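You operate a simulated robot arm through the tools that you are given. There is no shell and no other tool. Be economical: measure what you need, move in short steps, check, and stop when the job is done.

You run a simulated two-armed robot. Do the job below in one go: nothing can be reset, and whatever is moved stays where it is left.

TASK
Put the small cream box marked "seals" from the top of the grey side bench on the right end of the set-up bench and the small cream box labelled "springs" on the grey ledge under the display. Fetch the blue block from the top of the grey side bench and set it on the back of the set-up bench. Count the black blocks on the top of the grey side bench, then put as many of the silica packs from the top of the grey side bench on the test plate. Fetch the red tray and set it on top of the red notepad. The order is free.

The check looks at the end state, three seconds after you hand in, the way a careful person would. Anything else that was tipped, shoved, dropped, spilled or broken makes it a failure. A push-on lid holds only when it is set on centred and level and pressed home; a screw cap is set on level and turned clockwise until tight.

THE ROBOT
Two 7-joint arms with three-finger grippers on one trunk, on a base that drives. Base frame: it is fixed to the floor where the robot stands at the start and does not move with it; the origin is under the middle of the robot, x ahead of it, y to its left, z up; the surface under the hand at the start is at about z = 800. Lengths are in mm, angles in degrees, forces in N, time in s.
The left shoulder is at the start at [42, 154, 1007], the right one opposite. With the tool pointing down near the work surface each hand reaches from about 220 to 640 mm from the robot's upright axis, wherever it stands, measured 20 degrees to its own side. Places, roughly: back of the set-up bench (22x234 cm) [600, -3180, 840]; black block (3x2x2 cm) [500, 1200, 800]; black block (5x3x4 cm) [300, 1300, 800]; blue block (4x5x3 cm) [500, 700, 800]; grey ledge under the display (36x16 cm) [-1820, 2300, 540]; red notepad [-2500, -2250, 500]; red tray (15x11x3 cm) [-1100, 1800, 300]; right end of the set-up bench [300, -4200, 800]; silica pack [500, 1250, 750]; small cream box [500, 0, 750]; test plate [500, 1000, 750]. Payload 2.69 kg a hand.
Tool frame (each hand has its own): the origin (TCP) lies between the finger pads and is the grasp point; the fingertips stand 29 mm ahead of it; z points along the fingers, y is the line along which they close. The gripper opens to 120 mm. The gripper's body begins 78 mm behind the TCP.
Orientation is told as [roll, pitch, yaw] about the base's x, y, z axes, in that order, counted from this pose: with the fingers straight down and closing along the base's y, the tool's x points along the base's -x, its y along +y and its z along -z.

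THE INTERFACE
- The arms move only by the tool drive_tool. It takes "left_commands", "right_commands" or both (then of equal length, played together; a hand with none holds still); each is a list of rows, each a list of 7 numbers: the turn, a rotation vector about the tool's x, y, z in degrees, then the shift along the tool's x, y, z in mm, then the opening in per cent of the stroke, from 0 (shut) to 100 (fully open). In form: [[ax, ay, az, tx, ty, tz, hand], ...]. A call has 1 to 20 rows; each row shifts and turns the commanded pose from where the row before left it, along the tool's axes as they then stand. A row lasts 0.2 s, in which the tool goes at most 50 mm and 8.6 degrees; a call with a longer step from one row to the next is refused whole, and so is a gripper value outside its range. Where a pose cannot be reached the arm comes as near as it can. A force on the tool above 40 N (or 10 N above the force at the start of the call, whichever is more), or a blocked arm, ends the call early, and 0.2 s more pass. Each finger halts on what it meets, pressing with about 37 N; the grip force reading is that of the motor and also rises with nothing between the fingers. The clock runs only during rows and for 0.2 s after the last one: add rows that do not move to give the fingers time. The reply holds the time, the measured pose of the TCP, the force on the tool along the base axes, the opening and the grip force, in the units named above and with some noise, with the torque about the TCP (base axes, N m) and any sound that the robot's microphone picked up.
- Cameras (640 x 400 px; columns grow to the right, rows downward): "scene" is now at [149.6, 24.1, 1169.1]; the picture's right is [0.28, -0.96, 0.00], its down [-0.44, -0.13, -0.89] and it looks along [0.85, 0.25, -0.46] (base axes); focal length 268 px, centre (320, 200). "left" rides on the left gripper at [63, 0, -104] in its tool frame; the picture's right is [0.00, 1.00, 0.00], its down [-0.83, 0.00, -0.56] and it looks along [-0.56, 0.00, 0.83] (tool axes); focal length 275 px, centre (320, 200). "right" rides on the right gripper at [63, 0, -104] in its tool frame; the picture's right is [0.00, 1.00, 0.00], its down [-0.83, 0.00, -0.56] and it looks along [-0.56, 0.00, 0.83] (tool axes); focal length 275 px, centre (320, 200). There is no depth. A picture from a camera that has moved, and an enlarged one, comes with that camera's place and axes in the base frame and with its lens.
- snapshot(camera): a new picture of that camera. The clock stands still meanwhile.
- raise_lower(by): slides the trunk up (or, below 0, down) by that many mm; the arms and the scene camera ride with it, the base frame stays. It gives what a move gives, with no picture.
- base_move(legs): drives the robot by 1 to 6 legs, each [ahead, left, turn to the left] in mm, mm and degrees, along the robot's own axes; the way and the turn of a leg run together, so that a leg with both is an arc; at most 1500 mm and 180 degrees a leg. The arms and the cameras ride along, it lands a little off, and it stops where it bumps. It gives what a move gives.
- head_to(pan, tilt): turns the head with the scene camera to pan (to the left, within 80 degrees either way) and tilt (down, from -29 to 69), counted from straight ahead of the robot. It gives what a move gives.
- inspect(camera, box): a new picture of the part [left, top, right, bottom] of that camera's present view, enlarged. The clock stands still meanwhile.
- job_done(): hands the job in; it is judged then, once.

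Work in short steps. Places have to be worked out from the pictures, the camera data and where the tool is seen: move nearer, look again, correct. Check each grasp and each placing, and mend what went wrong. You have 186 turns and 154 pictures in all, those below and enlarged ones among them. Open the grippers and draw the arms clear of the work before you hand the job in, unless the task says otherwise.

The tools are called after "Emit:" by a JSON object that holds its "op" and its "data". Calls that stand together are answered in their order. drive_tool: Moves the arms, as the interface text tells. Its arguments: {"type":"object","properties":{"left_commands":{"type":"array","items":{"type":"array","items":{"type":"number"}}},"right_commands":{"type":"array","items":{"type":"array","items":{"type":"number"}}}},"required":[]} The other tools are called the same way: raise_lower (by) slides the trunk up or down; base_move (legs) drives the base; head_to (pan, tilt) turns the head that bears the scene camera; snapshot (camera) takes a picture; inspect (camera, box) takes an enlarged picture of a part of a camera's view; job_done () hands the job in.

At the start:

```text
time: 0.0
left_tool_pos: [386.5, 409.9, 996.3]
left_tcp_rot: [-0.1, -0.1, 0.0]
left_wrist_force: [0.5, -0.1, -0.3]
left_ft_torque: [-0.01, 0.04, 0.02]
left_finger_gap: 119.9
left_grip_force: 0.0
right_tool_pos: [342.4, 26.0, 1035.5]
right_tcp_rot: [0.0, -0.1, 0.1]
right_wrist_force: [-0.5, 0.3, -0.4]
right_ft_torque: [-0.01, -0.01, -0.01]
right_finger_gap: 120.0
right_grip_force: 0.1
trunk travel left (down, up): [-375.0, 63.0]
robot x, y, heading: [3.3, -1.1, -0.2]
head pan, tilt: [16.2, 27.3]
```

scene: 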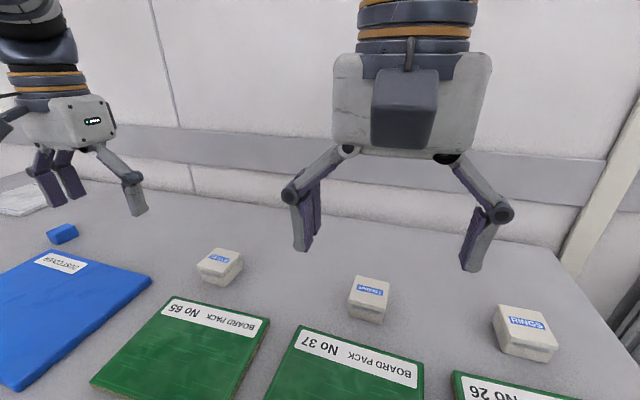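
right: 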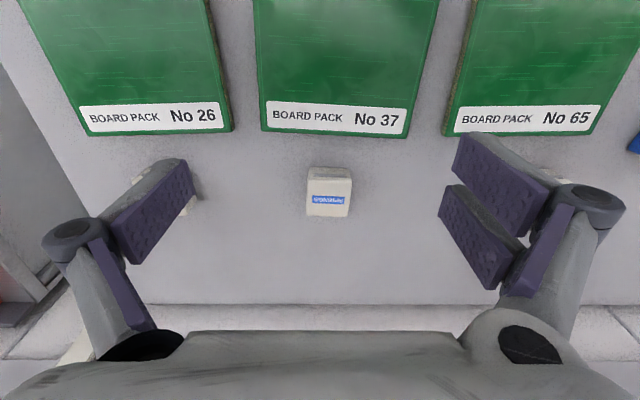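
left: 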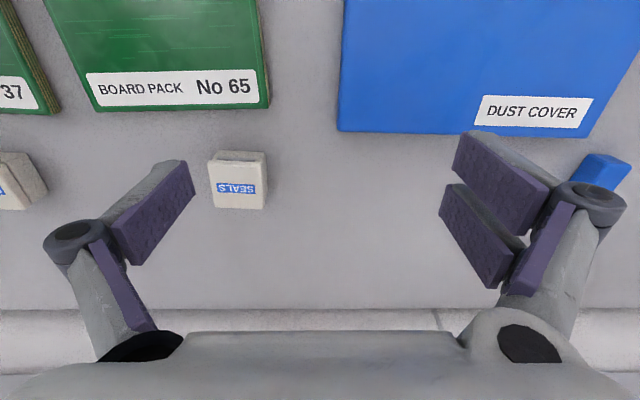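

The left camera shows a box reading SEALS. I need the label of the middle box and a view of the rest of the bench.

Emit:
{"op": "inspect", "data": {"camera": "right", "box": [280, 150, 380, 230]}}

Emit:
{"op": "head_to", "data": {"pan": 60, "tilt": 25}}

Emit:
{"op": "snapshot", "data": {"camera": "scene"}}

```text
5.00 times, centred on (330, 190) of right
camera zoom: at [280.8, 24.8, 1139.7], right [0.0, 1.0, 0.0], down [0.83, 0.0, 0.56], along [0.56, 0.0, -0.83], focal length 1376 px, centre (270, 250)
```

zoom: 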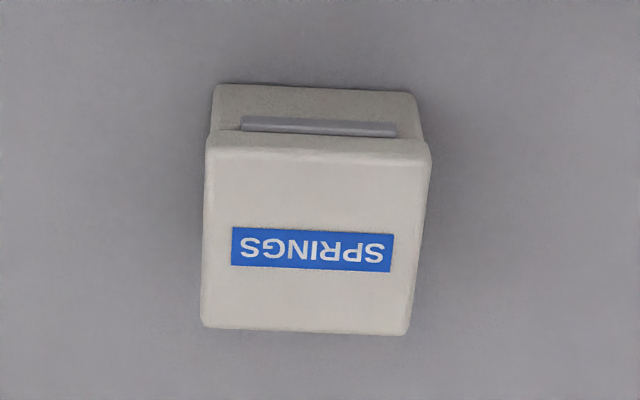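

```text
time: 1.1
left_tool_pos: [384.7, 410.1, 996.4]
left_tcp_rot: [0.0, 0.1, 0.0]
left_wrist_force: [-0.4, -0.6, -0.6]
left_ft_torque: [0.02, 0.01, 0.0]
left_finger_gap: 120.0
left_grip_force: 0.0
right_tool_pos: [343.4, 24.3, 1035.1]
right_tcp_rot: [-0.1, -0.1, 0.1]
right_wrist_force: [0.3, -0.8, 0.8]
right_ft_torque: [0.02, 0.01, 0.01]
right_finger_gap: 120.1
right_grip_force: 0.0
trunk travel left (down, up): [-375.0, 63.0]
robot x, y, heading: [-0.4, -3.1, 0.2]
head pan, tilt: [60.0, 25.0]
```

```text
149 pictures are left
camera scene: at [107.9, 78.3, 1172.8], right [0.87, -0.5, 0.0], down [-0.21, -0.37, -0.91], along [0.45, 0.78, -0.42], focal length 268 px, centre (320, 200)
```

scene: 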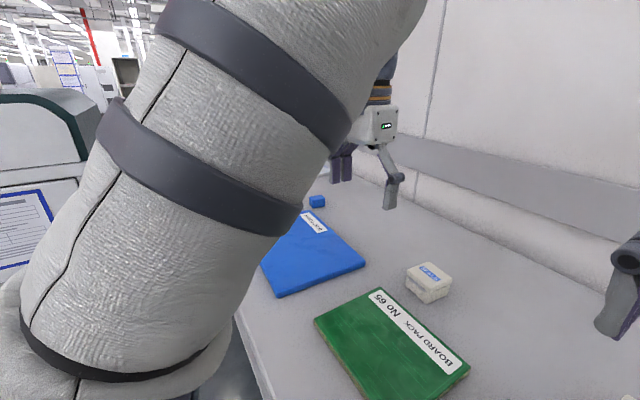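

The middle box is SPRINGS, with its centre at about [478, 36], and SEALS is at about [484, 314]. I'll move the right hand above springs and check the height.

Emit:
{"op": "drive_tool", "data": {"right_commands": [[0, 0, 0, -27, 2.4, 27, 100], [0, 0, 0, -27, 2.4, 27, 100], [0, 0, 0, -27, 2.4, 27, 100], [0, 0, 0, -27, 2.4, 27, 100], [0, 0, 0, -27, 2.4, 27, 100]]}}

Emit:
{"op": "snapshot", "data": {"camera": "right"}}

Emit:
{"op": "head_to", "data": {"pan": 10, "tilt": 35}}

Emit:
{"op": "snapshot", "data": {"camera": "scene"}}

```text
time: 2.3
left_tool_pos: [385.4, 409.9, 995.0]
left_tcp_rot: [-0.1, 0.1, 0.0]
left_wrist_force: [0.6, 0.1, 0.3]
left_ft_torque: [0.01, 0.02, 0.01]
left_finger_gap: 120.1
left_grip_force: 0.1
right_tool_pos: [478.9, 37.3, 900.2]
right_tcp_rot: [0.0, -0.1, 0.0]
right_wrist_force: [0.7, -0.9, -0.2]
right_ft_torque: [0.03, 0.0, -0.02]
right_finger_gap: 119.7
right_grip_force: 0.0
trunk travel left (down, up): [-375.0, 63.0]
robot x, y, heading: [-1.9, 0.6, 0.0]
head pan, tilt: [60.0, 25.0]
```

```text
148 pictures are left
camera right: at [417.1, 36.9, 1005.0], right [-0.01, 1.0, 0.0], down [0.83, 0.0, 0.56], along [0.56, 0.0, -0.83], focal length 275 px, centre (320, 200)
```

right: 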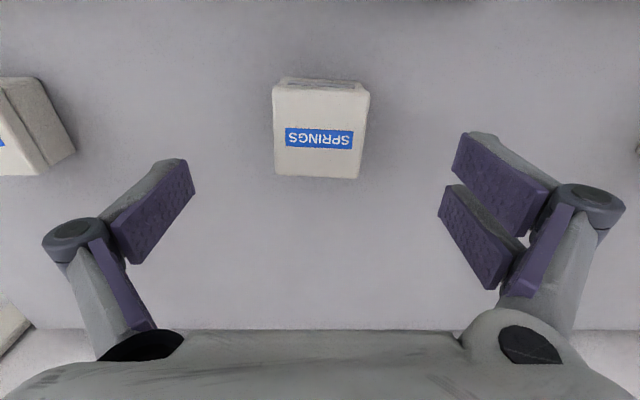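

```text
time: 3.5
left_tool_pos: [385.6, 409.3, 996.1]
left_tcp_rot: [0.0, 0.0, 0.0]
left_wrist_force: [0.1, 0.2, -0.8]
left_ft_torque: [0.01, -0.01, -0.01]
left_finger_gap: 120.0
left_grip_force: 0.0
right_tool_pos: [478.5, 37.0, 901.6]
right_tcp_rot: [0.0, -0.1, 0.0]
right_wrist_force: [0.3, 0.8, -0.4]
right_ft_torque: [-0.03, 0.0, -0.01]
right_finger_gap: 119.9
right_grip_force: 0.2
trunk travel left (down, up): [-375.0, 63.0]
robot x, y, heading: [0.6, 0.7, -0.0]
head pan, tilt: [10.0, 35.0]
```

```text
147 pictures are left
camera scene: at [148.4, 14.0, 1157.0], right [0.17, -0.98, 0.0], down [-0.56, -0.1, -0.82], along [0.81, 0.14, -0.57], focal length 268 px, centre (320, 200)
```

scene: 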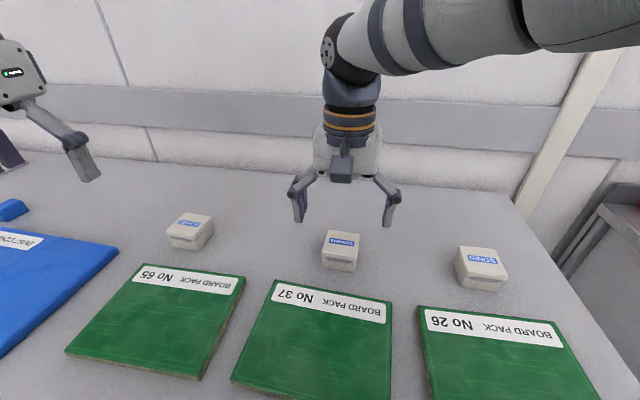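

The box is centred between the fingers at about [475, 37], with its top near z 845. I'll descend to TCP z≈836 and close.

Emit:
{"op": "drive_tool", "data": {"right_commands": [[0, 0, 0, 1.5, 0, 22, 100], [0, 0, 0, 1.5, 0, 22, 100], [0, 0, 0, 0, 0, 21, 100], [0, 0, 0, 0, 0, 0, 20], [0, 0, 0, 0, 0, 0, 20], [0, 0, 0, 0, 0, 0, 20]]}}

Emit:
{"op": "snapshot", "data": {"camera": "right"}}

Emit:
{"op": "snapshot", "data": {"camera": "scene"}}

```text
time: 4.9
left_tool_pos: [384.4, 409.4, 995.7]
left_tcp_rot: [0.0, 0.1, 0.0]
left_wrist_force: [-0.3, 0.1, -0.5]
left_ft_torque: [0.01, 0.0, 0.02]
left_finger_gap: 119.8
left_grip_force: 0.2
right_tool_pos: [475.9, 36.6, 835.1]
right_tcp_rot: [0.1, -0.1, 0.0]
right_wrist_force: [0.7, -0.2, 1.5]
right_ft_torque: [0.03, -0.14, -0.04]
right_finger_gap: 55.1
right_grip_force: 37.6
trunk travel left (down, up): [-375.0, 63.0]
robot x, y, heading: [-1.3, -0.6, 0.1]
head pan, tilt: [10.0, 35.0]
```

```text
146 pictures are left
camera right: at [413.4, 36.3, 939.9], right [0.0, 1.0, 0.0], down [0.83, 0.0, 0.56], along [0.56, 0.0, -0.83], focal length 275 px, centre (320, 200)
```

right: 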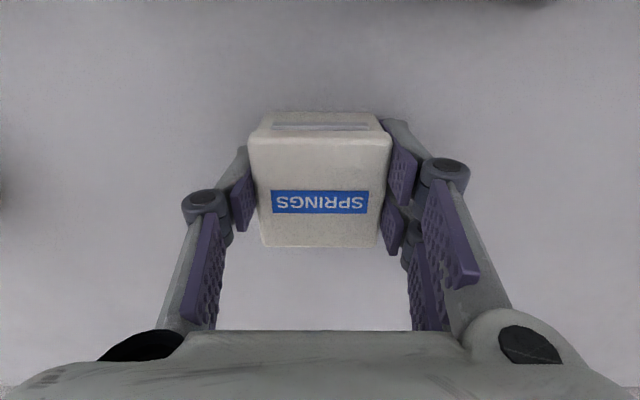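

```text
145 pictures are left
camera scene: at [148.4, 13.8, 1157.0], right [0.17, -0.98, 0.0], down [-0.56, -0.1, -0.82], along [0.81, 0.14, -0.57], focal length 268 px, centre (320, 200)
```

scene: 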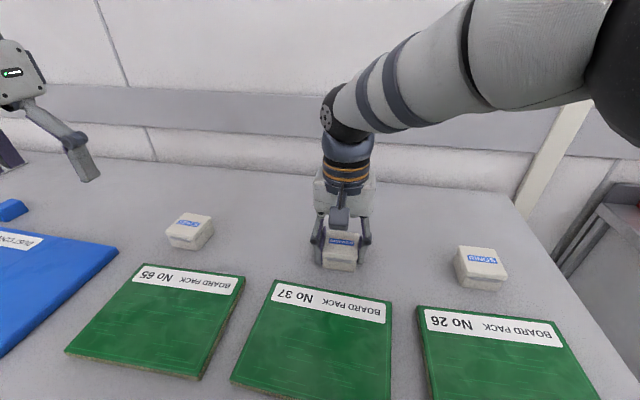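

Gripped, with a 55 mm gap. I'll lift it and draw it in towards the robot.

Emit:
{"op": "drive_tool", "data": {"right_commands": [[0, 0, 0, 0, 0, -20, 20], [0, 0, 0, 0, 0, -30, 20], [0, 0, 0, 0, 0, -40, 20], [0, 0, 0, 0, 0, -40, 20], [0, 0, 0, 30, -20, -20, 20], [0, 0, 0, 30, -30, 0, 20], [0, 0, 0, 30, -30, 0, 20], [0, 0, 0, 30, -30, 0, 20]]}}

Emit:
{"op": "snapshot", "data": {"camera": "right"}}

```text
time: 6.7
left_tool_pos: [385.6, 409.6, 996.8]
left_tcp_rot: [0.0, 0.1, -0.1]
left_wrist_force: [0.4, -0.5, -0.4]
left_ft_torque: [0.01, 0.02, 0.0]
left_finger_gap: 120.2
left_grip_force: 0.0
right_tool_pos: [353.8, -73.5, 986.4]
right_tcp_rot: [0.1, -0.2, 0.1]
right_wrist_force: [-0.7, 0.3, -1.2]
right_ft_torque: [0.03, 0.02, 0.01]
right_finger_gap: 54.9
right_grip_force: 36.9
trunk travel left (down, up): [-375.0, 63.0]
robot x, y, heading: [-1.9, -1.7, -0.3]
head pan, tilt: [10.0, 35.0]
```

```text
144 pictures are left
camera right: at [291.5, -74.0, 1090.5], right [0.0, 1.0, 0.0], down [0.83, 0.0, 0.56], along [0.56, 0.0, -0.83], focal length 275 px, centre (320, 200)
```

right: 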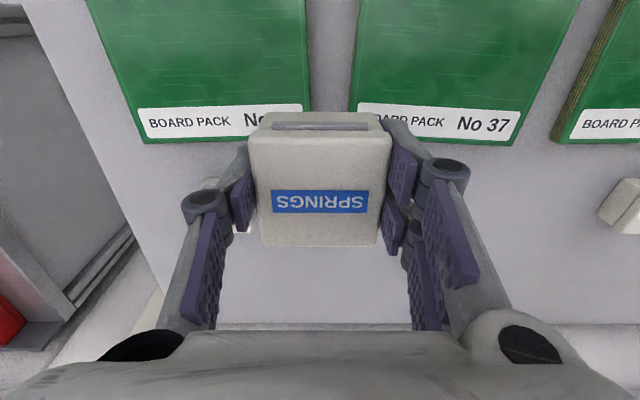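

Springs is held securely. I'll drive left along the bench to see the black blocks, silica packs and test plate.

Emit:
{"op": "base_move", "data": {"legs": [[0, 800, 0]]}}

Emit:
{"op": "snapshot", "data": {"camera": "scene"}}

Emit:
{"op": "snapshot", "data": {"camera": "left"}}

```text
time: 13.2
left_tool_pos: [391.5, 1207.3, 994.6]
left_tcp_rot: [0.0, 0.0, -0.5]
left_wrist_force: [-0.1, -0.6, -0.2]
left_ft_torque: [0.01, -0.03, -0.02]
left_finger_gap: 119.9
left_grip_force: 0.0
right_tool_pos: [356.1, 724.2, 986.7]
right_tcp_rot: [0.1, -0.1, -0.5]
right_wrist_force: [-0.1, 0.2, 0.4]
right_ft_torque: [0.0, 0.01, 0.04]
right_finger_gap: 55.2
right_grip_force: 37.2
trunk travel left (down, up): [-375.0, 63.0]
robot x, y, heading: [5.4, 799.9, -0.5]
head pan, tilt: [10.0, 35.0]
```

```text
143 pictures are left
camera scene: at [152.2, 812.3, 1157.0], right [0.16, -0.99, 0.0], down [-0.57, -0.09, -0.82], along [0.81, 0.14, -0.57], focal length 268 px, centre (320, 200)
```

scene: 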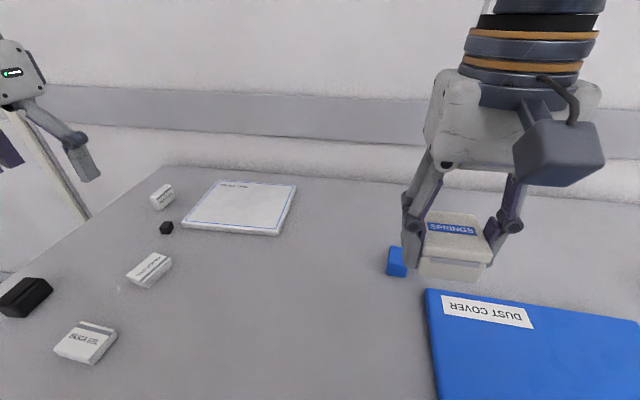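

```text
142 pictures are left
camera left: at [329.3, 1207.6, 1100.3], right [0.01, 1.0, 0.0], down [0.83, -0.01, 0.56], along [0.56, -0.01, -0.83], focal length 275 px, centre (320, 200)
```

left: 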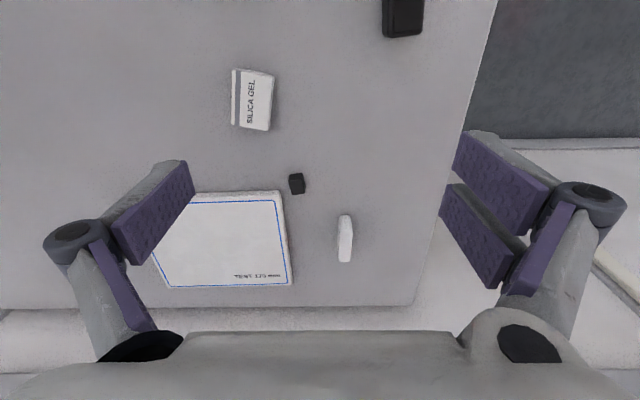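

I see two black blocks and three white packs near the left end. I'll zoom in on the labels and look at the near edge.

Emit:
{"op": "inspect", "data": {"camera": "scene", "box": [0, 170, 320, 370]}}

Emit:
{"op": "head_to", "data": {"pan": 20, "tilt": 60}}

Emit:
{"op": "snapshot", "data": {"camera": "scene"}}

```text
2.00 times, centred on (160, 270) of scene
camera zoom: at [152.2, 812.3, 1157.0], right [0.16, -0.99, 0.0], down [-0.57, -0.09, -0.82], along [0.81, 0.14, -0.57], focal length 537 px, centre (640, 60)
```

zoom: 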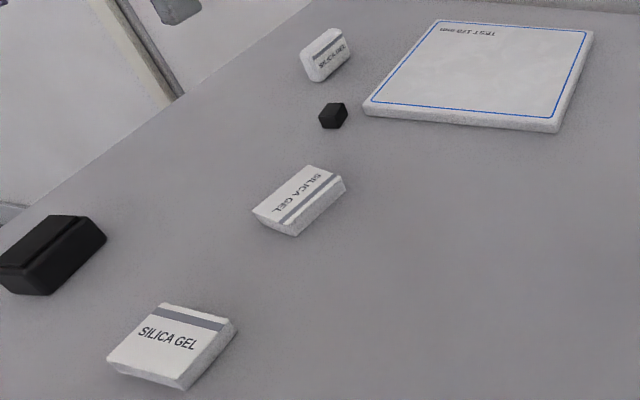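

```text
time: 14.1
left_tool_pos: [391.8, 1205.5, 996.7]
left_tcp_rot: [0.0, 0.0, -0.5]
left_wrist_force: [0.3, 0.3, -0.1]
left_ft_torque: [0.01, 0.0, 0.02]
left_finger_gap: 120.0
left_grip_force: 0.1
right_tool_pos: [357.0, 723.8, 986.3]
right_tcp_rot: [0.0, -0.1, -0.5]
right_wrist_force: [0.5, 0.4, -1.4]
right_ft_torque: [-0.02, 0.02, -0.01]
right_finger_gap: 55.0
right_grip_force: 37.2
trunk travel left (down, up): [-375.0, 63.0]
robot x, y, heading: [3.7, 799.6, -0.7]
head pan, tilt: [20.0, 60.0]
```

```text
140 pictures are left
camera scene: at [128.2, 819.9, 1122.8], right [0.33, -0.94, 0.0], down [-0.82, -0.29, -0.5], along [0.47, 0.17, -0.87], focal length 268 px, centre (320, 200)
```

scene: 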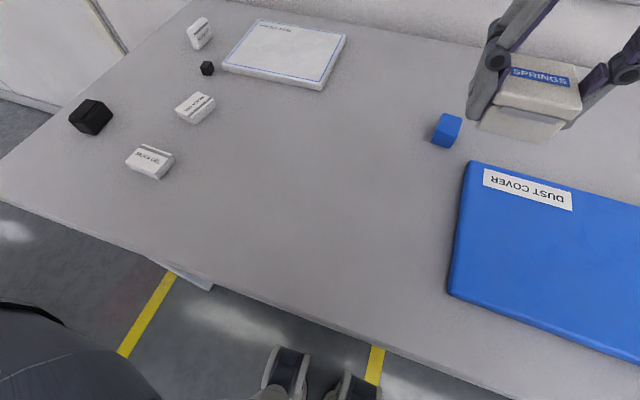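

There are two black blocks, so two silica packs go on the test plate. Pack A is at about [400, 1138] with yaw -11°, pack B at about [276, 1133], and the plate is centred near [600, 1070]. I'll drive left 150 mm for reach.

Emit:
{"op": "base_move", "data": {"legs": [[0, 150, 0.6]]}}

Emit:
{"op": "drive_tool", "data": {"left_commands": [[0, 0, 5, 0, -40, 20, 60], [0, 0, 5, 0, -40, 20, 60], [0, 0, 0, 0, -40, 20, 60], [0, 0, 0, 0, -40, 15, 60], [0, 0, 0, 0, -40, 0, 60], [0, 0, 0, 0, -20, 0, 60]]}}

Emit:
{"op": "snapshot", "data": {"camera": "left"}}

```text
time: 15.9
left_tool_pos: [386.3, 1363.2, 996.2]
left_tcp_rot: [0.0, 0.1, 0.3]
left_wrist_force: [0.6, 0.1, -0.1]
left_ft_torque: [-0.02, 0.0, 0.0]
left_finger_gap: 120.2
left_grip_force: 0.2
right_tool_pos: [358.5, 880.3, 987.2]
right_tcp_rot: [0.0, 0.0, 0.1]
right_wrist_force: [-0.3, -0.3, -0.9]
right_ft_torque: [-0.01, -0.04, -0.01]
right_finger_gap: 54.8
right_grip_force: 36.9
trunk travel left (down, up): [-375.0, 63.0]
robot x, y, heading: [3.9, 948.6, 0.4]
head pan, tilt: [20.0, 60.0]
```

```text
time: 17.3
left_tool_pos: [423.0, 1194.2, 889.4]
left_tcp_rot: [-0.4, 0.0, -9.5]
left_wrist_force: [0.5, 0.4, -0.5]
left_ft_torque: [-0.03, 0.01, 0.01]
left_finger_gap: 72.0
left_grip_force: 0.0
left hand out of reach, approached as far as the arm can: row 3, 4, 5, 6
right_tool_pos: [359.8, 879.4, 986.8]
right_tcp_rot: [0.1, 0.1, 0.3]
right_wrist_force: [-0.4, -0.2, -1.1]
right_ft_torque: [0.04, 0.0, -0.02]
right_finger_gap: 55.0
right_grip_force: 37.3
trunk travel left (down, up): [-375.0, 63.0]
robot x, y, heading: [8.8, 952.6, 0.2]
head pan, tilt: [20.0, 60.0]
```

```text
139 pictures are left
camera left: at [361.3, 1206.3, 993.2], right [0.17, 0.99, -0.01], down [0.82, -0.14, 0.56], along [0.55, -0.1, -0.83], focal length 275 px, centre (320, 200)
```

left: 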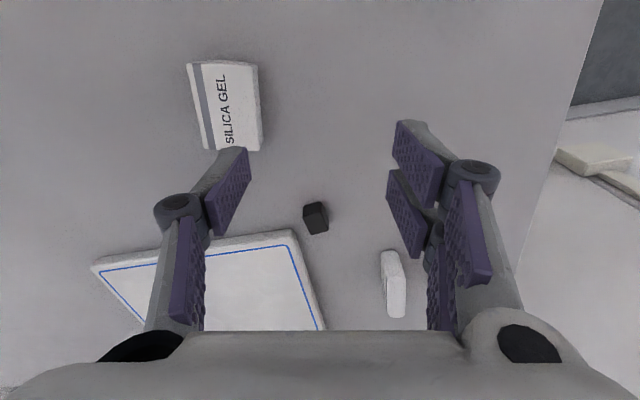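

The left hand stopped short at y=1194. I'll try another small move right, with no turn, to see whether this is a real limit.

Emit:
{"op": "drive_tool", "data": {"left_commands": [[0, 0, 0, 0, 0, -20, 60], [0, 0, 0, 0, 0, -20, 60], [0, 0, 0, 0, -10, 0, 60]]}}

```text
time: 18.1
left_tool_pos: [437.7, 1195.0, 923.3]
left_tcp_rot: [-0.5, 0.1, -9.5]
left_wrist_force: [0.8, -0.5, 0.2]
left_ft_torque: [0.02, 0.03, 0.02]
left_finger_gap: 72.1
left_grip_force: 0.1
left hand out of reach, approached as far as the arm can: row 1, 2, 3
right_tool_pos: [358.7, 880.0, 986.0]
right_tcp_rot: [0.0, 0.0, 0.2]
right_wrist_force: [0.8, 0.1, 0.0]
right_ft_torque: [0.01, -0.01, 0.0]
right_finger_gap: 54.8
right_grip_force: 36.6
trunk travel left (down, up): [-375.0, 63.0]
robot x, y, heading: [0.6, 949.6, 0.3]
head pan, tilt: [20.0, 60.0]
```

I'll look at the arm posture.

Emit:
{"op": "head_to", "data": {"pan": 25, "tilt": 30}}

Emit:
{"op": "snapshot", "data": {"camera": "scene"}}

```text
time: 19.1
left_tool_pos: [438.0, 1194.8, 923.3]
left_tcp_rot: [-0.3, -0.1, -9.7]
left_wrist_force: [0.0, 0.2, 0.0]
left_ft_torque: [-0.02, -0.02, 0.01]
left_finger_gap: 72.1
left_grip_force: 0.1
right_tool_pos: [358.6, 879.3, 985.6]
right_tcp_rot: [0.0, -0.1, 0.1]
right_wrist_force: [0.7, 0.1, -0.8]
right_ft_torque: [0.01, 0.01, 0.02]
right_finger_gap: 55.2
right_grip_force: 37.3
trunk travel left (down, up): [-375.0, 63.0]
robot x, y, heading: [1.9, 950.0, 0.2]
head pan, tilt: [25.0, 30.0]
```

```text
138 pictures are left
camera scene: at [153.4, 938.0, 1158.2], right [-0.12, -0.99, 0.0], down [-0.56, 0.07, -0.83], along [0.82, -0.1, -0.56], focal length 268 px, centre (320, 200)
```

scene: 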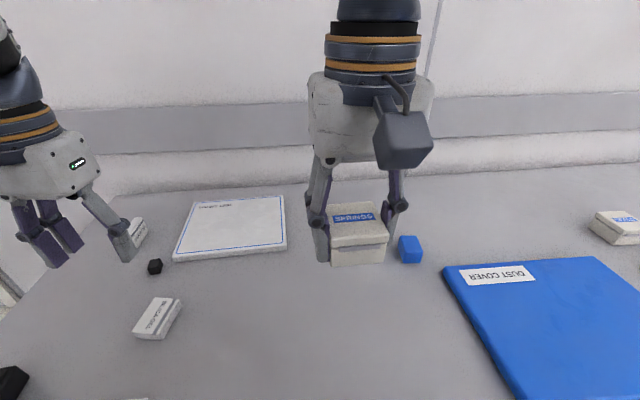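

The scene camera now looks 7° right although pan reads 25, but I'll trust the picture's own data. I'll unwind the left yaw and try again to move it right.

Emit:
{"op": "drive_tool", "data": {"left_commands": [[0, 0, -5, 0, 10, 0, 60], [0, 0, -4.5, 0, 10, -20, 60], [0, 0, 0, 20, 0, -20, 60], [0, 0, 0, 20, -20, 0, 60], [0, 0, 0, 0, -30, 0, 60], [0, 0, 0, 0, -30, 0, 60]]}}

Emit:
{"op": "head_to", "data": {"pan": 30, "tilt": 35}}

Emit:
{"op": "snapshot", "data": {"camera": "scene"}}

```text
time: 20.5
left_tool_pos: [459.0, 1167.3, 950.8]
left_tcp_rot: [0.0, 0.1, -0.3]
left_wrist_force: [0.1, 0.6, 0.0]
left_ft_torque: [-0.02, 0.03, 0.03]
left_finger_gap: 72.0
left_grip_force: 0.1
left hand out of reach, approached as far as the arm can: row 3, 4, 5, 6
right_tool_pos: [358.7, 878.8, 986.6]
right_tcp_rot: [-0.1, -0.1, 0.2]
right_wrist_force: [0.5, -0.6, -0.8]
right_ft_torque: [0.0, 0.01, 0.01]
right_finger_gap: 55.4
right_grip_force: 36.7
trunk travel left (down, up): [-375.0, 63.0]
robot x, y, heading: [3.4, 951.7, 0.1]
head pan, tilt: [25.0, 30.0]
```

```text
time: 21.1
left_tool_pos: [458.4, 1167.4, 951.7]
left_tcp_rot: [-0.1, 0.3, -0.3]
left_wrist_force: [0.4, 0.6, 0.7]
left_ft_torque: [0.04, 0.02, 0.0]
left_finger_gap: 72.5
left_grip_force: 0.1
right_tool_pos: [358.8, 879.6, 986.0]
right_tcp_rot: [0.0, 0.0, 0.1]
right_wrist_force: [0.6, -1.1, -0.5]
right_ft_torque: [-0.01, -0.01, -0.01]
right_finger_gap: 55.1
right_grip_force: 36.9
trunk travel left (down, up): [-375.0, 63.0]
robot x, y, heading: [6.9, 951.2, 0.2]
head pan, tilt: [30.0, 35.0]
```

```text
137 pictures are left
camera scene: at [143.1, 993.2, 1160.1], right [0.5, -0.87, 0.0], down [-0.47, -0.27, -0.84], along [0.73, 0.42, -0.54], focal length 268 px, centre (320, 200)
```

scene: 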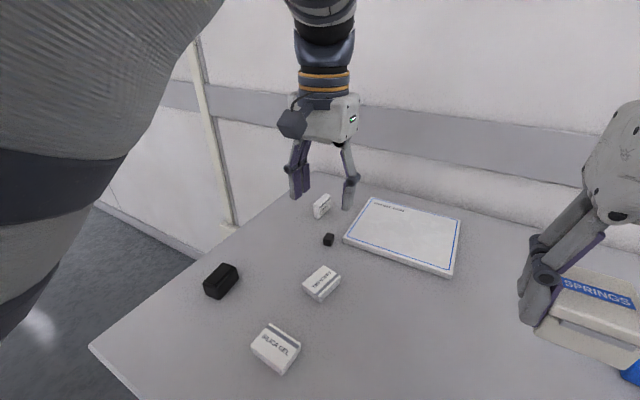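

The arm may be clashing with the head when it pans left. I'll turn the head straight ahead and retry the left move toward pack A.

Emit:
{"op": "head_to", "data": {"pan": 0, "tilt": 40}}

Emit:
{"op": "drive_tool", "data": {"left_commands": [[0, 0, 0, 20, 0, 0, 60], [0, 0, 0, 20, -20, 0, 60], [0, 0, 0, 20, 0, 0, 60]]}}

Emit:
{"op": "snapshot", "data": {"camera": "scene"}}

```text
time: 22.1
left_tool_pos: [458.0, 1168.3, 949.1]
left_tcp_rot: [-0.1, 0.3, -0.3]
left_wrist_force: [0.5, -0.6, -0.8]
left_ft_torque: [0.01, 0.03, -0.01]
left_finger_gap: 71.9
left_grip_force: 0.1
right_tool_pos: [358.6, 879.4, 985.5]
right_tcp_rot: [0.0, 0.0, 0.2]
right_wrist_force: [-0.4, -0.6, -1.2]
right_ft_torque: [0.0, -0.01, -0.02]
right_finger_gap: 55.0
right_grip_force: 36.7
trunk travel left (down, up): [-375.0, 63.0]
robot x, y, heading: [4.5, 950.6, 0.3]
head pan, tilt: [0.0, 40.0]
```

```text
time: 22.9
left_tool_pos: [457.7, 1163.4, 940.1]
left_tcp_rot: [-0.2, 0.3, -0.2]
left_wrist_force: [-1.2, -1.1, 0.2]
left_ft_torque: [-0.04, -0.02, -0.08]
left_finger_gap: 72.2
left_grip_force: 0.0
left hand out of reach, approached as far as the arm can: row 1, 2, 3
right_tool_pos: [358.2, 878.2, 985.7]
right_tcp_rot: [-0.1, -0.1, 0.2]
right_wrist_force: [0.8, 0.5, -0.6]
right_ft_torque: [-0.02, 0.0, -0.01]
right_finger_gap: 55.1
right_grip_force: 37.0
trunk travel left (down, up): [-375.0, 63.0]
robot x, y, heading: [2.6, 950.9, 0.1]
head pan, tilt: [0.0, 40.0]
```

```text
136 pictures are left
camera scene: at [151.4, 977.6, 1164.0], right [0.31, -0.95, 0.0], down [-0.48, -0.16, -0.86], along [0.82, 0.27, -0.51], focal length 268 px, centre (320, 200)
```

scene: 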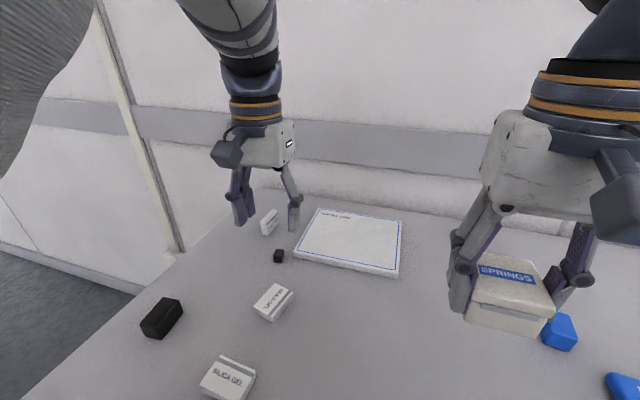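

The head reads 0 but points 18° left, so the left arm is pushing against it. I'll return the left arm to its original open posture.

Emit:
{"op": "drive_tool", "data": {"left_commands": [[0, 0, 0, 0, 40, -10, 60], [0, 0, 0, 0, 40, -10, 60], [0, 0, 0, 0, 40, -10, 60], [0, 0, 0, 20, 40, -10, 60], [0, 0, 0, 20, 40, -10, 60], [0, 0, 0, 20, 10, 0, 60]]}}

Emit:
{"op": "snapshot", "data": {"camera": "scene"}}

```text
time: 24.3
left_tool_pos: [399.6, 1374.2, 992.9]
left_tcp_rot: [0.0, 0.1, -0.4]
left_wrist_force: [0.7, -0.6, 0.6]
left_ft_torque: [0.0, -0.01, -0.01]
left_finger_gap: 71.7
left_grip_force: 0.1
right_tool_pos: [357.9, 878.8, 986.4]
right_tcp_rot: [0.0, -0.1, 0.3]
right_wrist_force: [0.5, -0.7, -0.6]
right_ft_torque: [0.01, -0.01, -0.01]
right_finger_gap: 55.0
right_grip_force: 36.9
trunk travel left (down, up): [-375.0, 63.0]
robot x, y, heading: [3.8, 952.3, 0.1]
head pan, tilt: [0.0, 40.0]
```

```text
135 pictures are left
camera scene: at [150.5, 949.1, 1149.5], right [0.0, -1.0, 0.0], down [-0.64, 0.0, -0.77], along [0.77, 0.0, -0.64], focal length 268 px, centre (320, 200)
```

scene: 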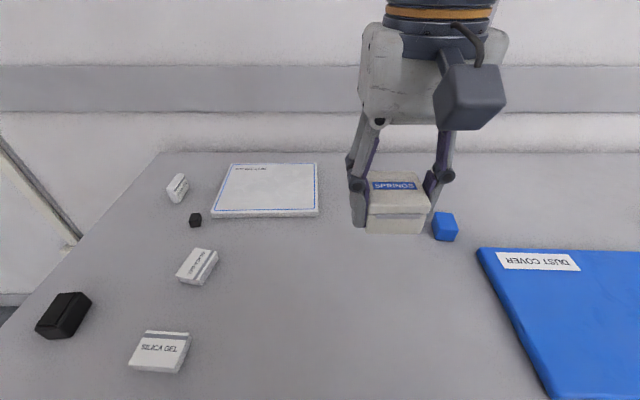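

The head is free again. I'll turn it slightly right and try the left approach with the elbow kept back, reducing x first and then going right.

Emit:
{"op": "head_to", "data": {"pan": -15, "tilt": 40}}

Emit:
{"op": "drive_tool", "data": {"left_commands": [[0, 0, 0, 0, -30, 30, 60], [0, 0, 0, 0, -30, 30, 60], [0, 0, 0, 0, -30, 30, 60], [0, 0, 0, 0, -30, 10, 60], [0, 0, 0, 0, -30, 0, 60], [0, 0, 0, 0, -30, 0, 60], [0, 0, 0, 0, -30, 0, 60], [0, 0, 0, 0, -22, 0, 60]]}}

Emit:
{"op": "snapshot", "data": {"camera": "left"}}

```text
time: 25.1
left_tool_pos: [399.4, 1374.4, 992.8]
left_tcp_rot: [-0.1, 0.0, -0.4]
left_wrist_force: [0.9, 0.2, -0.6]
left_ft_torque: [0.01, -0.01, 0.02]
left_finger_gap: 72.0
left_grip_force: 0.0
right_tool_pos: [359.6, 879.3, 986.0]
right_tcp_rot: [-0.1, 0.0, 0.2]
right_wrist_force: [0.0, -0.1, -1.1]
right_ft_torque: [0.02, -0.03, 0.01]
right_finger_gap: 55.3
right_grip_force: 36.5
trunk travel left (down, up): [-375.0, 63.0]
robot x, y, heading: [2.9, 948.4, 0.2]
head pan, tilt: [-15.0, 40.0]
```

```text
time: 26.9
left_tool_pos: [430.2, 1160.9, 872.1]
left_tcp_rot: [0.0, 0.0, -0.2]
left_wrist_force: [0.6, -0.3, -0.1]
left_ft_torque: [0.01, 0.01, -0.03]
left_finger_gap: 71.9
left_grip_force: 0.0
left hand out of reach, approached as far as the arm can: row 5, 6, 7, 8
right_tool_pos: [357.7, 879.6, 985.9]
right_tcp_rot: [0.1, 0.0, 0.2]
right_wrist_force: [-0.7, 0.2, -0.7]
right_ft_torque: [-0.01, -0.01, 0.01]
right_finger_gap: 55.2
right_grip_force: 36.7
trunk travel left (down, up): [-375.0, 63.0]
robot x, y, heading: [6.6, 947.3, 0.3]
head pan, tilt: [-15.0, 40.0]
```

```text
134 pictures are left
camera left: at [367.8, 1162.6, 977.0], right [0.01, 1.0, 0.0], down [0.83, -0.01, 0.56], along [0.56, 0.0, -0.83], focal length 275 px, centre (320, 200)
```

left: 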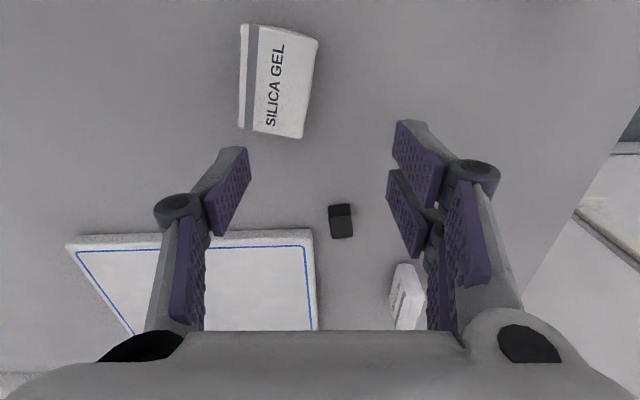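

Raising the left hand and backing the base off a little should give comfortable reach: pack A at about [460, 288] relative to the robot.

Emit:
{"op": "drive_tool", "data": {"left_commands": [[0, 0, 0, 0, 0, -30, 60], [0, 0, 0, 0, 30, -30, 60]]}}

Emit:
{"op": "base_move", "data": {"legs": [[-60, -80, 0]]}}

Emit:
{"op": "snapshot", "data": {"camera": "left"}}

```text
time: 27.4
left_tool_pos: [439.9, 1196.4, 926.8]
left_tcp_rot: [0.0, 0.0, -0.4]
left_wrist_force: [-0.3, 0.2, -0.5]
left_ft_torque: [-0.01, 0.04, -0.01]
left_finger_gap: 72.0
left_grip_force: 0.0
left hand out of reach, approached as far as the arm can: row 1
right_tool_pos: [358.8, 879.8, 986.0]
right_tcp_rot: [0.0, -0.2, 0.3]
right_wrist_force: [-0.5, 0.1, -0.3]
right_ft_torque: [-0.02, -0.01, -0.04]
right_finger_gap: 55.3
right_grip_force: 36.7
trunk travel left (down, up): [-375.0, 63.0]
robot x, y, heading: [2.4, 949.3, -0.1]
head pan, tilt: [-15.0, 40.0]
```

```text
time: 28.7
left_tool_pos: [380.8, 1116.1, 927.8]
left_tcp_rot: [0.1, 0.0, -0.3]
left_wrist_force: [0.2, 0.2, 0.3]
left_ft_torque: [0.02, -0.03, 0.01]
left_finger_gap: 72.2
left_grip_force: 0.0
right_tool_pos: [299.6, 799.0, 985.7]
right_tcp_rot: [0.0, -0.1, 0.1]
right_wrist_force: [-0.5, 0.4, -0.1]
right_ft_torque: [0.01, 0.02, 0.01]
right_finger_gap: 55.1
right_grip_force: 36.3
trunk travel left (down, up): [-375.0, 63.0]
robot x, y, heading: [-55.9, 870.1, 0.3]
head pan, tilt: [-15.0, 40.0]
```

```text
133 pictures are left
camera left: at [319.2, 1117.2, 1031.9], right [0.01, 1.0, 0.0], down [0.83, -0.01, 0.56], along [0.56, 0.0, -0.83], focal length 275 px, centre (320, 200)
```

left: 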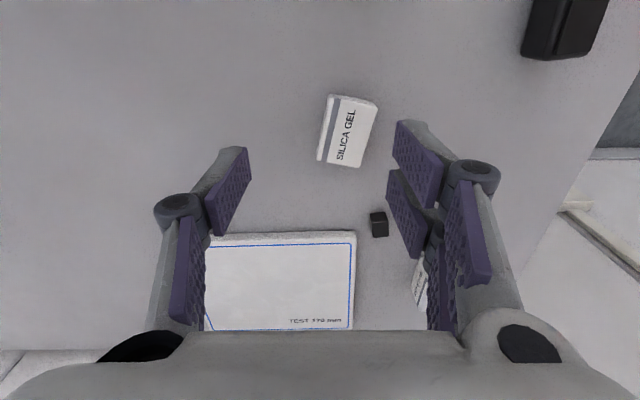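

Pack A is centred at about [399, 1138] with yaw near -10°. I'll align, descend to z≈834 and close.

Emit:
{"op": "drive_tool", "data": {"left_commands": [[0, 0, 0, -18, 22, 15, 60], [0, 0, 5, 0, 0, 20, 60], [0, 0, 5, 0, 0, 20, 60], [0, 0, 0, 0, 0, 20, 60], [0, 0, 0, 0, 0, 19, 60]]}}

Emit:
{"op": "snapshot", "data": {"camera": "left"}}

```text
time: 29.9
left_tool_pos: [400.6, 1137.8, 832.4]
left_tcp_rot: [0.0, 0.0, -10.3]
left_wrist_force: [-0.5, -0.3, 0.1]
left_ft_torque: [0.0, -0.01, -0.01]
left_finger_gap: 72.3
left_grip_force: 0.1
right_tool_pos: [300.3, 797.7, 985.9]
right_tcp_rot: [0.0, 0.0, 0.2]
right_wrist_force: [0.1, -1.0, -0.8]
right_ft_torque: [-0.02, -0.01, 0.0]
right_finger_gap: 55.2
right_grip_force: 36.7
trunk travel left (down, up): [-375.0, 63.0]
robot x, y, heading: [-55.0, 870.8, 0.1]
head pan, tilt: [-15.0, 40.0]
```

```text
132 pictures are left
camera left: at [339.1, 1150.2, 937.5], right [0.18, 0.98, 0.0], down [0.82, -0.15, 0.56], along [0.55, -0.1, -0.83], focal length 275 px, centre (320, 200)
```

left: 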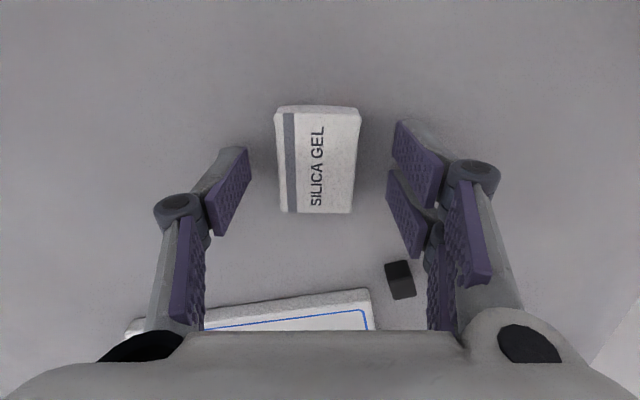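

Well aligned, so I'll close and lift.

Emit:
{"op": "drive_tool", "data": {"left_commands": [[0, 0, 0, 0, 0, 0, 20], [0, 0, 0, 0, 0, 0, 20], [0, 0, 0, 0, 0, 0, 20], [0, 0, 0, 0, 0, -25, 20], [0, 0, 0, 0, 0, -30, 20], [0, 0, 0, 0, 0, -30, 20]]}}

Emit:
{"op": "snapshot", "data": {"camera": "left"}}

```text
time: 31.3
left_tool_pos: [401.2, 1138.8, 919.9]
left_tcp_rot: [0.0, 0.0, -10.3]
left_wrist_force: [0.8, 0.1, 0.9]
left_ft_torque: [0.01, 0.04, 0.02]
left_finger_gap: 38.8
left_grip_force: 36.6
right_tool_pos: [299.5, 798.0, 986.2]
right_tcp_rot: [0.2, 0.1, 0.2]
right_wrist_force: [0.2, -0.1, -0.9]
right_ft_torque: [-0.02, -0.01, 0.01]
right_finger_gap: 55.2
right_grip_force: 37.0
trunk travel left (down, up): [-375.0, 63.0]
robot x, y, heading: [-55.2, 871.0, 0.1]
head pan, tilt: [-15.0, 40.0]
```

```text
131 pictures are left
camera left: at [338.7, 1150.7, 1023.5], right [0.18, 0.98, 0.0], down [0.82, -0.15, 0.56], along [0.55, -0.1, -0.83], focal length 275 px, centre (320, 200)
```

left: 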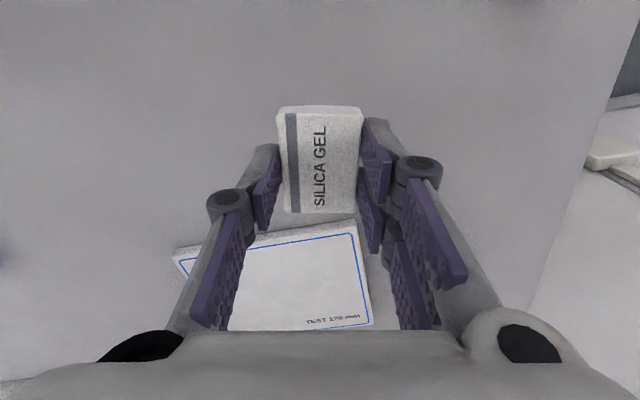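

Pack A is held with a 39 mm gap. I'll drive forward and left so the plate comes into reach.

Emit:
{"op": "base_move", "data": {"legs": [[55, 30, 0]]}}

Emit:
{"op": "drive_tool", "data": {"left_commands": [[0, 0, -5, 0, 0, 0, 20], [0, 0, -5, 0, 0, 0, 20], [0, 0, 0, -30, -16, 0, 20], [0, 0, 0, -30, -16, 0, 20], [0, 0, 0, -30, -16, 0, 20], [0, 0, 0, -24, -16, 0, 20]]}}

Emit:
{"op": "snapshot", "data": {"camera": "left"}}

Emit:
{"op": "snapshot", "data": {"camera": "scene"}}

```text
time: 32.3
left_tool_pos: [455.7, 1169.1, 917.8]
left_tcp_rot: [0.0, 0.1, -10.2]
left_wrist_force: [-0.2, 0.2, -0.1]
left_ft_torque: [-0.01, 0.03, -0.02]
left_finger_gap: 38.9
left_grip_force: 37.2
right_tool_pos: [354.9, 830.7, 984.9]
right_tcp_rot: [0.0, 0.0, 0.2]
right_wrist_force: [1.1, 0.4, -0.3]
right_ft_torque: [-0.02, 0.03, 0.02]
right_finger_gap: 55.1
right_grip_force: 36.4
trunk travel left (down, up): [-375.0, 63.0]
robot x, y, heading: [4.8, 902.3, 0.3]
head pan, tilt: [-15.0, 40.0]
```

```text
time: 33.7
left_tool_pos: [568.9, 1105.3, 917.8]
left_tcp_rot: [0.0, 0.1, 0.0]
left_wrist_force: [0.8, -0.4, 0.2]
left_ft_torque: [-0.02, 0.03, 0.02]
left_finger_gap: 38.9
left_grip_force: 37.4
right_tool_pos: [354.4, 829.7, 986.1]
right_tcp_rot: [0.0, 0.0, 0.2]
right_wrist_force: [0.1, 0.0, -1.7]
right_ft_torque: [0.01, 0.02, -0.01]
right_finger_gap: 55.4
right_grip_force: 37.1
trunk travel left (down, up): [-375.0, 63.0]
robot x, y, heading: [0.5, 899.8, 0.3]
head pan, tilt: [-15.0, 40.0]
```

```text
130 pictures are left
camera left: at [506.8, 1106.8, 1022.0], right [0.01, 1.0, 0.0], down [0.83, -0.01, 0.55], along [0.55, 0.0, -0.83], focal length 275 px, centre (320, 200)
```

left: 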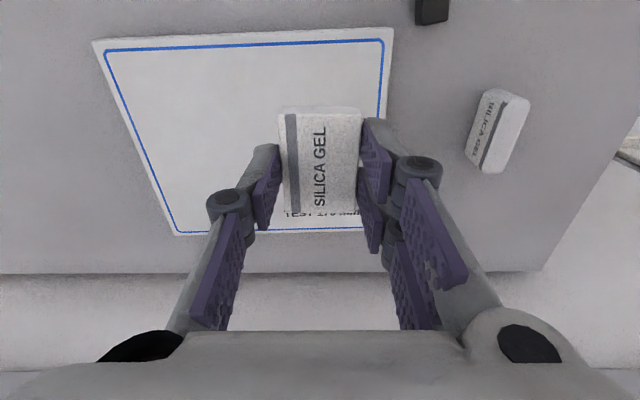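

```text
129 pictures are left
camera scene: at [144.5, 878.0, 1149.3], right [-0.25, -0.97, 0.0], down [-0.62, 0.16, -0.77], along [0.74, -0.19, -0.64], focal length 268 px, centre (320, 200)
```

scene: 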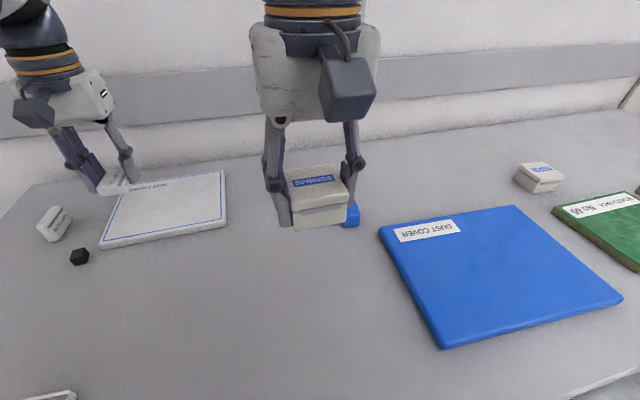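

The plate spans about x 513–688 and y 957–1154, so the pack is over it. I'll lower to just above the plate.

Emit:
{"op": "drive_tool", "data": {"left_commands": [[0, 0, 0, 0, 0, 25, 20], [0, 0, 0, 0, 0, 25, 20], [0, 0, 0, 0, 0, 14, 20], [0, 0, 0, 0, 0, 3, 20], [0, 0, 0, 0, 0, 0, 20]]}}

Emit:
{"op": "snapshot", "data": {"camera": "scene"}}

```text
time: 34.9
left_tool_pos: [568.9, 1106.1, 851.9]
left_tcp_rot: [0.1, -0.1, -0.3]
left_wrist_force: [0.6, -0.5, 0.6]
left_ft_torque: [0.01, -0.04, -0.01]
left_finger_gap: 38.8
left_grip_force: 37.0
right_tool_pos: [354.5, 829.9, 986.4]
right_tcp_rot: [0.1, -0.2, 0.3]
right_wrist_force: [0.1, -0.3, -0.8]
right_ft_torque: [-0.02, 0.0, -0.02]
right_finger_gap: 55.4
right_grip_force: 36.9
trunk travel left (down, up): [-375.0, 63.0]
robot x, y, heading: [0.3, 898.7, 0.3]
head pan, tilt: [-15.0, 40.0]
```

```text
128 pictures are left
camera scene: at [144.1, 878.0, 1149.5], right [-0.25, -0.97, 0.0], down [-0.62, 0.16, -0.77], along [0.74, -0.19, -0.64], focal length 268 px, centre (320, 200)
```

scene: 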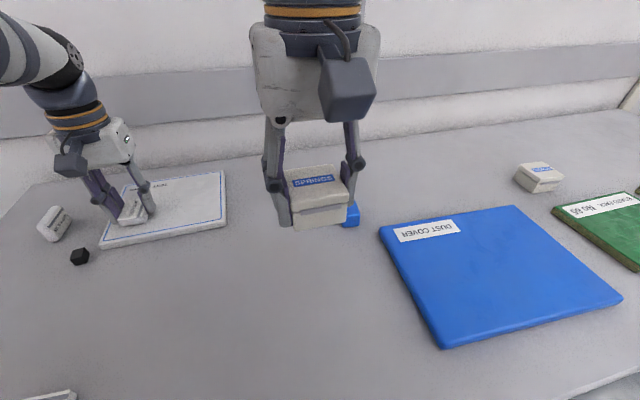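

Not touching yet. I'll continue in small steps until the force rises.

Emit:
{"op": "drive_tool", "data": {"left_commands": [[0, 0, 0, 0, 0, 2, 20], [0, 0, 0, 0, 0, 2, 20], [0, 0, 0, 0, 0, 2, 20], [0, 0, 0, 0, 0, 0, 20]]}}

```text
time: 35.9
left_tool_pos: [568.5, 1105.7, 847.6]
left_tcp_rot: [0.1, -0.4, -0.3]
left_wrist_force: [0.0, 2.4, 19.7]
left_ft_torque: [-0.03, 0.33, 0.0]
left_finger_gap: 39.0
left_grip_force: 37.0
right_tool_pos: [352.5, 828.7, 986.9]
right_tcp_rot: [-0.1, -0.2, 0.3]
right_wrist_force: [0.0, 0.5, 0.0]
right_ft_torque: [0.01, 0.05, -0.02]
right_finger_gap: 55.0
right_grip_force: 37.0
trunk travel left (down, up): [-375.0, 63.0]
robot x, y, heading: [0.3, 902.1, 0.3]
head pan, tilt: [-15.0, 40.0]
```

Contact at z≈848. I'll open gently and lift away.

Emit:
{"op": "drive_tool", "data": {"left_commands": [[0, 0, 0, 0, 0, -2, 20], [0, 0, 0, 0, 0, 0, 45], [0, 0, 0, 0, 0, 0, 45], [0, 0, 0, 0, 0, -25, 45], [0, 0, 0, 0, 0, -30, 60], [0, 0, 0, 0, 0, -30, 60]]}}

Emit:
{"op": "snapshot", "data": {"camera": "left"}}

```text
time: 37.3
left_tool_pos: [568.5, 1105.9, 933.8]
left_tcp_rot: [0.1, 0.1, -0.1]
left_wrist_force: [0.2, 0.8, 0.6]
left_ft_torque: [0.01, 0.01, -0.01]
left_finger_gap: 72.1
left_grip_force: 0.0
right_tool_pos: [354.5, 830.2, 986.5]
right_tcp_rot: [0.0, -0.1, 0.1]
right_wrist_force: [0.3, -0.1, -0.5]
right_ft_torque: [0.0, -0.01, 0.0]
right_finger_gap: 54.9
right_grip_force: 37.2
trunk travel left (down, up): [-375.0, 63.0]
robot x, y, heading: [-1.3, 902.4, 0.2]
head pan, tilt: [-15.0, 40.0]
```

```text
127 pictures are left
camera left: at [506.1, 1106.3, 1037.1], right [0.01, 1.0, 0.0], down [0.83, -0.01, 0.56], along [0.56, 0.0, -0.83], focal length 275 px, centre (320, 200)
```

left: 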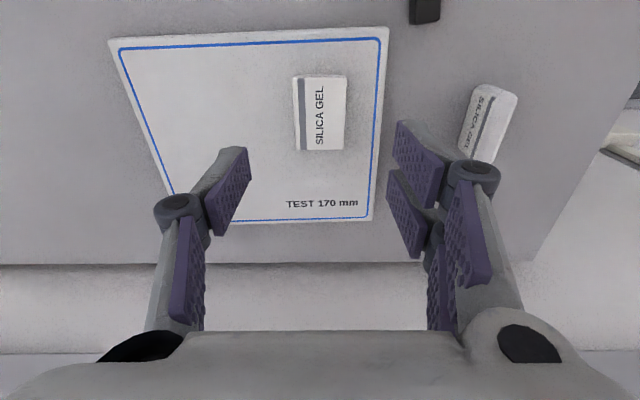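

Pack A rests well on the plate. Next is pack B at about [276, 1133], so I'll back the base up and bring the hand over it.

Emit:
{"op": "base_move", "data": {"legs": [[-190, -20, 0]]}}

Emit:
{"op": "drive_tool", "data": {"left_commands": [[0, 0, 0, 40, 10, 0, 60], [0, 0, 0, 40, 10, 0, 60], [0, 0, 0, 40, 10, 0, 60]]}}

Emit:
{"op": "snapshot", "data": {"camera": "left"}}

```text
time: 38.9
left_tool_pos: [378.9, 1083.1, 933.1]
left_tcp_rot: [0.1, 0.0, -0.4]
left_wrist_force: [-1.2, 0.4, 0.8]
left_ft_torque: [-0.01, -0.03, 0.0]
left_finger_gap: 71.9
left_grip_force: 0.0
right_tool_pos: [163.5, 808.8, 985.8]
right_tcp_rot: [0.0, -0.1, 0.1]
right_wrist_force: [0.2, -0.1, -1.2]
right_ft_torque: [0.02, -0.04, -0.03]
right_finger_gap: 55.3
right_grip_force: 37.0
trunk travel left (down, up): [-375.0, 63.0]
robot x, y, heading: [-189.6, 878.3, 0.1]
head pan, tilt: [-15.0, 40.0]
```

```text
time: 39.7
left_tool_pos: [260.2, 1110.9, 934.1]
left_tcp_rot: [0.2, 0.1, -0.5]
left_wrist_force: [-0.8, -1.3, 0.6]
left_ft_torque: [0.12, 0.01, 0.0]
left_finger_gap: 72.1
left_grip_force: 0.0
right_tool_pos: [164.2, 806.1, 985.5]
right_tcp_rot: [0.2, -0.2, 0.1]
right_wrist_force: [-0.5, -0.8, -0.2]
right_ft_torque: [0.06, -0.02, 0.0]
right_finger_gap: 54.9
right_grip_force: 37.0
trunk travel left (down, up): [-375.0, 63.0]
robot x, y, heading: [-189.7, 876.6, -0.0]
head pan, tilt: [-15.0, 40.0]
```

```text
126 pictures are left
camera left: at [197.7, 1112.5, 1037.7], right [0.01, 1.0, 0.0], down [0.83, -0.01, 0.55], along [0.55, 0.0, -0.83], focal length 275 px, centre (320, 200)
```

left: 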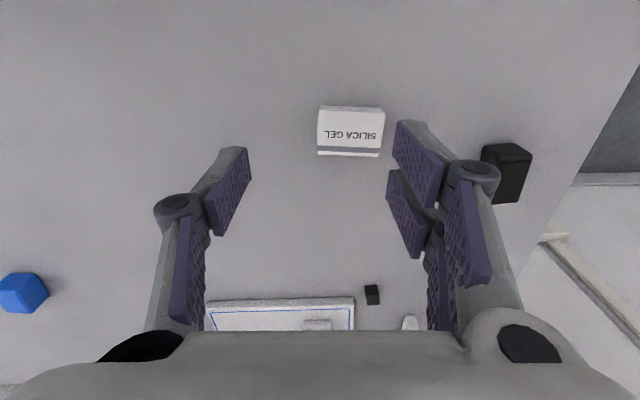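

Pack B is at about [276, 1137], its long side along y, yaw about -5°. I'll open wider, align, descend and grip.

Emit:
{"op": "drive_tool", "data": {"left_commands": [[0, 0, 0, -16, 26, 15, 80], [0, 0, 4.5, 0, 0, 25, 80], [0, 0, 0, 0, 0, 25, 80], [0, 0, 0, 0, 0, 25, 80], [0, 0, 0, 0, 0, 11, 80], [0, 0, 0, 0, 0, 0, 80]]}}

Emit:
{"op": "snapshot", "data": {"camera": "left"}}

```text
time: 41.1
left_tool_pos: [278.4, 1140.2, 831.5]
left_tcp_rot: [0.0, 0.0, -4.9]
left_wrist_force: [0.4, 1.0, -0.4]
left_ft_torque: [-0.02, -0.02, 0.0]
left_finger_gap: 96.1
left_grip_force: 0.0
right_tool_pos: [165.8, 808.9, 986.7]
right_tcp_rot: [0.0, -0.2, 0.1]
right_wrist_force: [0.3, -0.4, -0.7]
right_ft_torque: [0.03, -0.02, 0.03]
right_finger_gap: 55.3
right_grip_force: 36.9
trunk travel left (down, up): [-375.0, 63.0]
robot x, y, heading: [-186.7, 881.9, 0.2]
head pan, tilt: [-15.0, 40.0]
```

```text
125 pictures are left
camera left: at [214.1, 1146.1, 935.6], right [0.09, 1.0, 0.0], down [0.83, -0.07, 0.56], along [0.55, -0.05, -0.83], focal length 275 px, centre (320, 200)
```

left: 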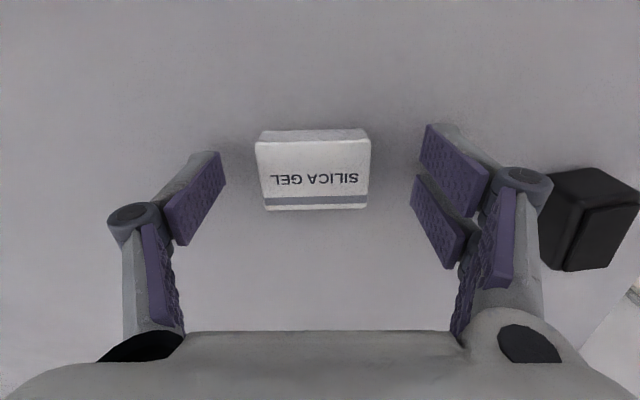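

Nearly centred. A small correction, then close and lift.

Emit:
{"op": "drive_tool", "data": {"left_commands": [[0, 0, 0, -4, -3, 0, 80], [0, 0, 0, 0, 0, 0, 35], [0, 0, 0, 0, 0, 0, 35], [0, 0, 0, 0, 0, 0, 35], [0, 0, 0, 0, 0, -25, 35], [0, 0, 0, 0, 0, -30, 35], [0, 0, 0, 0, 0, -40, 35]]}}

Emit:
{"op": "snapshot", "data": {"camera": "left"}}

```text
time: 42.7
left_tool_pos: [279.5, 1137.0, 925.9]
left_tcp_rot: [0.0, -0.1, -4.9]
left_wrist_force: [-1.3, -1.1, -0.1]
left_ft_torque: [-0.01, -0.02, -0.02]
left_finger_gap: 55.0
left_grip_force: 36.8
right_tool_pos: [164.1, 809.0, 986.0]
right_tcp_rot: [0.1, -0.1, 0.1]
right_wrist_force: [-0.2, 0.4, -0.8]
right_ft_torque: [-0.02, -0.01, 0.0]
right_finger_gap: 55.1
right_grip_force: 36.9
trunk travel left (down, up): [-375.0, 63.0]
robot x, y, heading: [-185.2, 882.4, -0.2]
head pan, tilt: [-15.0, 40.0]
```

```text
124 pictures are left
camera left: at [217.0, 1142.9, 1030.5], right [0.09, 1.0, 0.0], down [0.83, -0.07, 0.56], along [0.55, -0.05, -0.83], focal length 275 px, centre (320, 200)
```

left: 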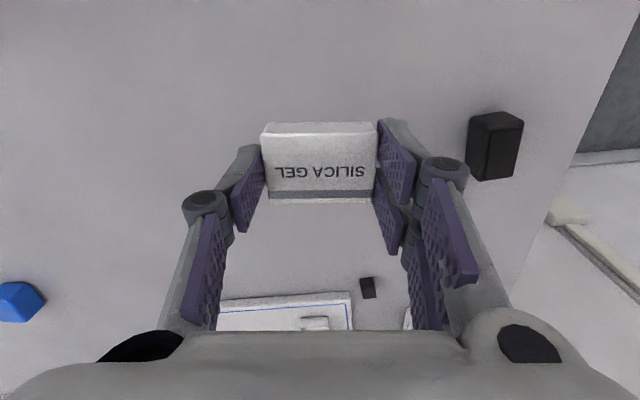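

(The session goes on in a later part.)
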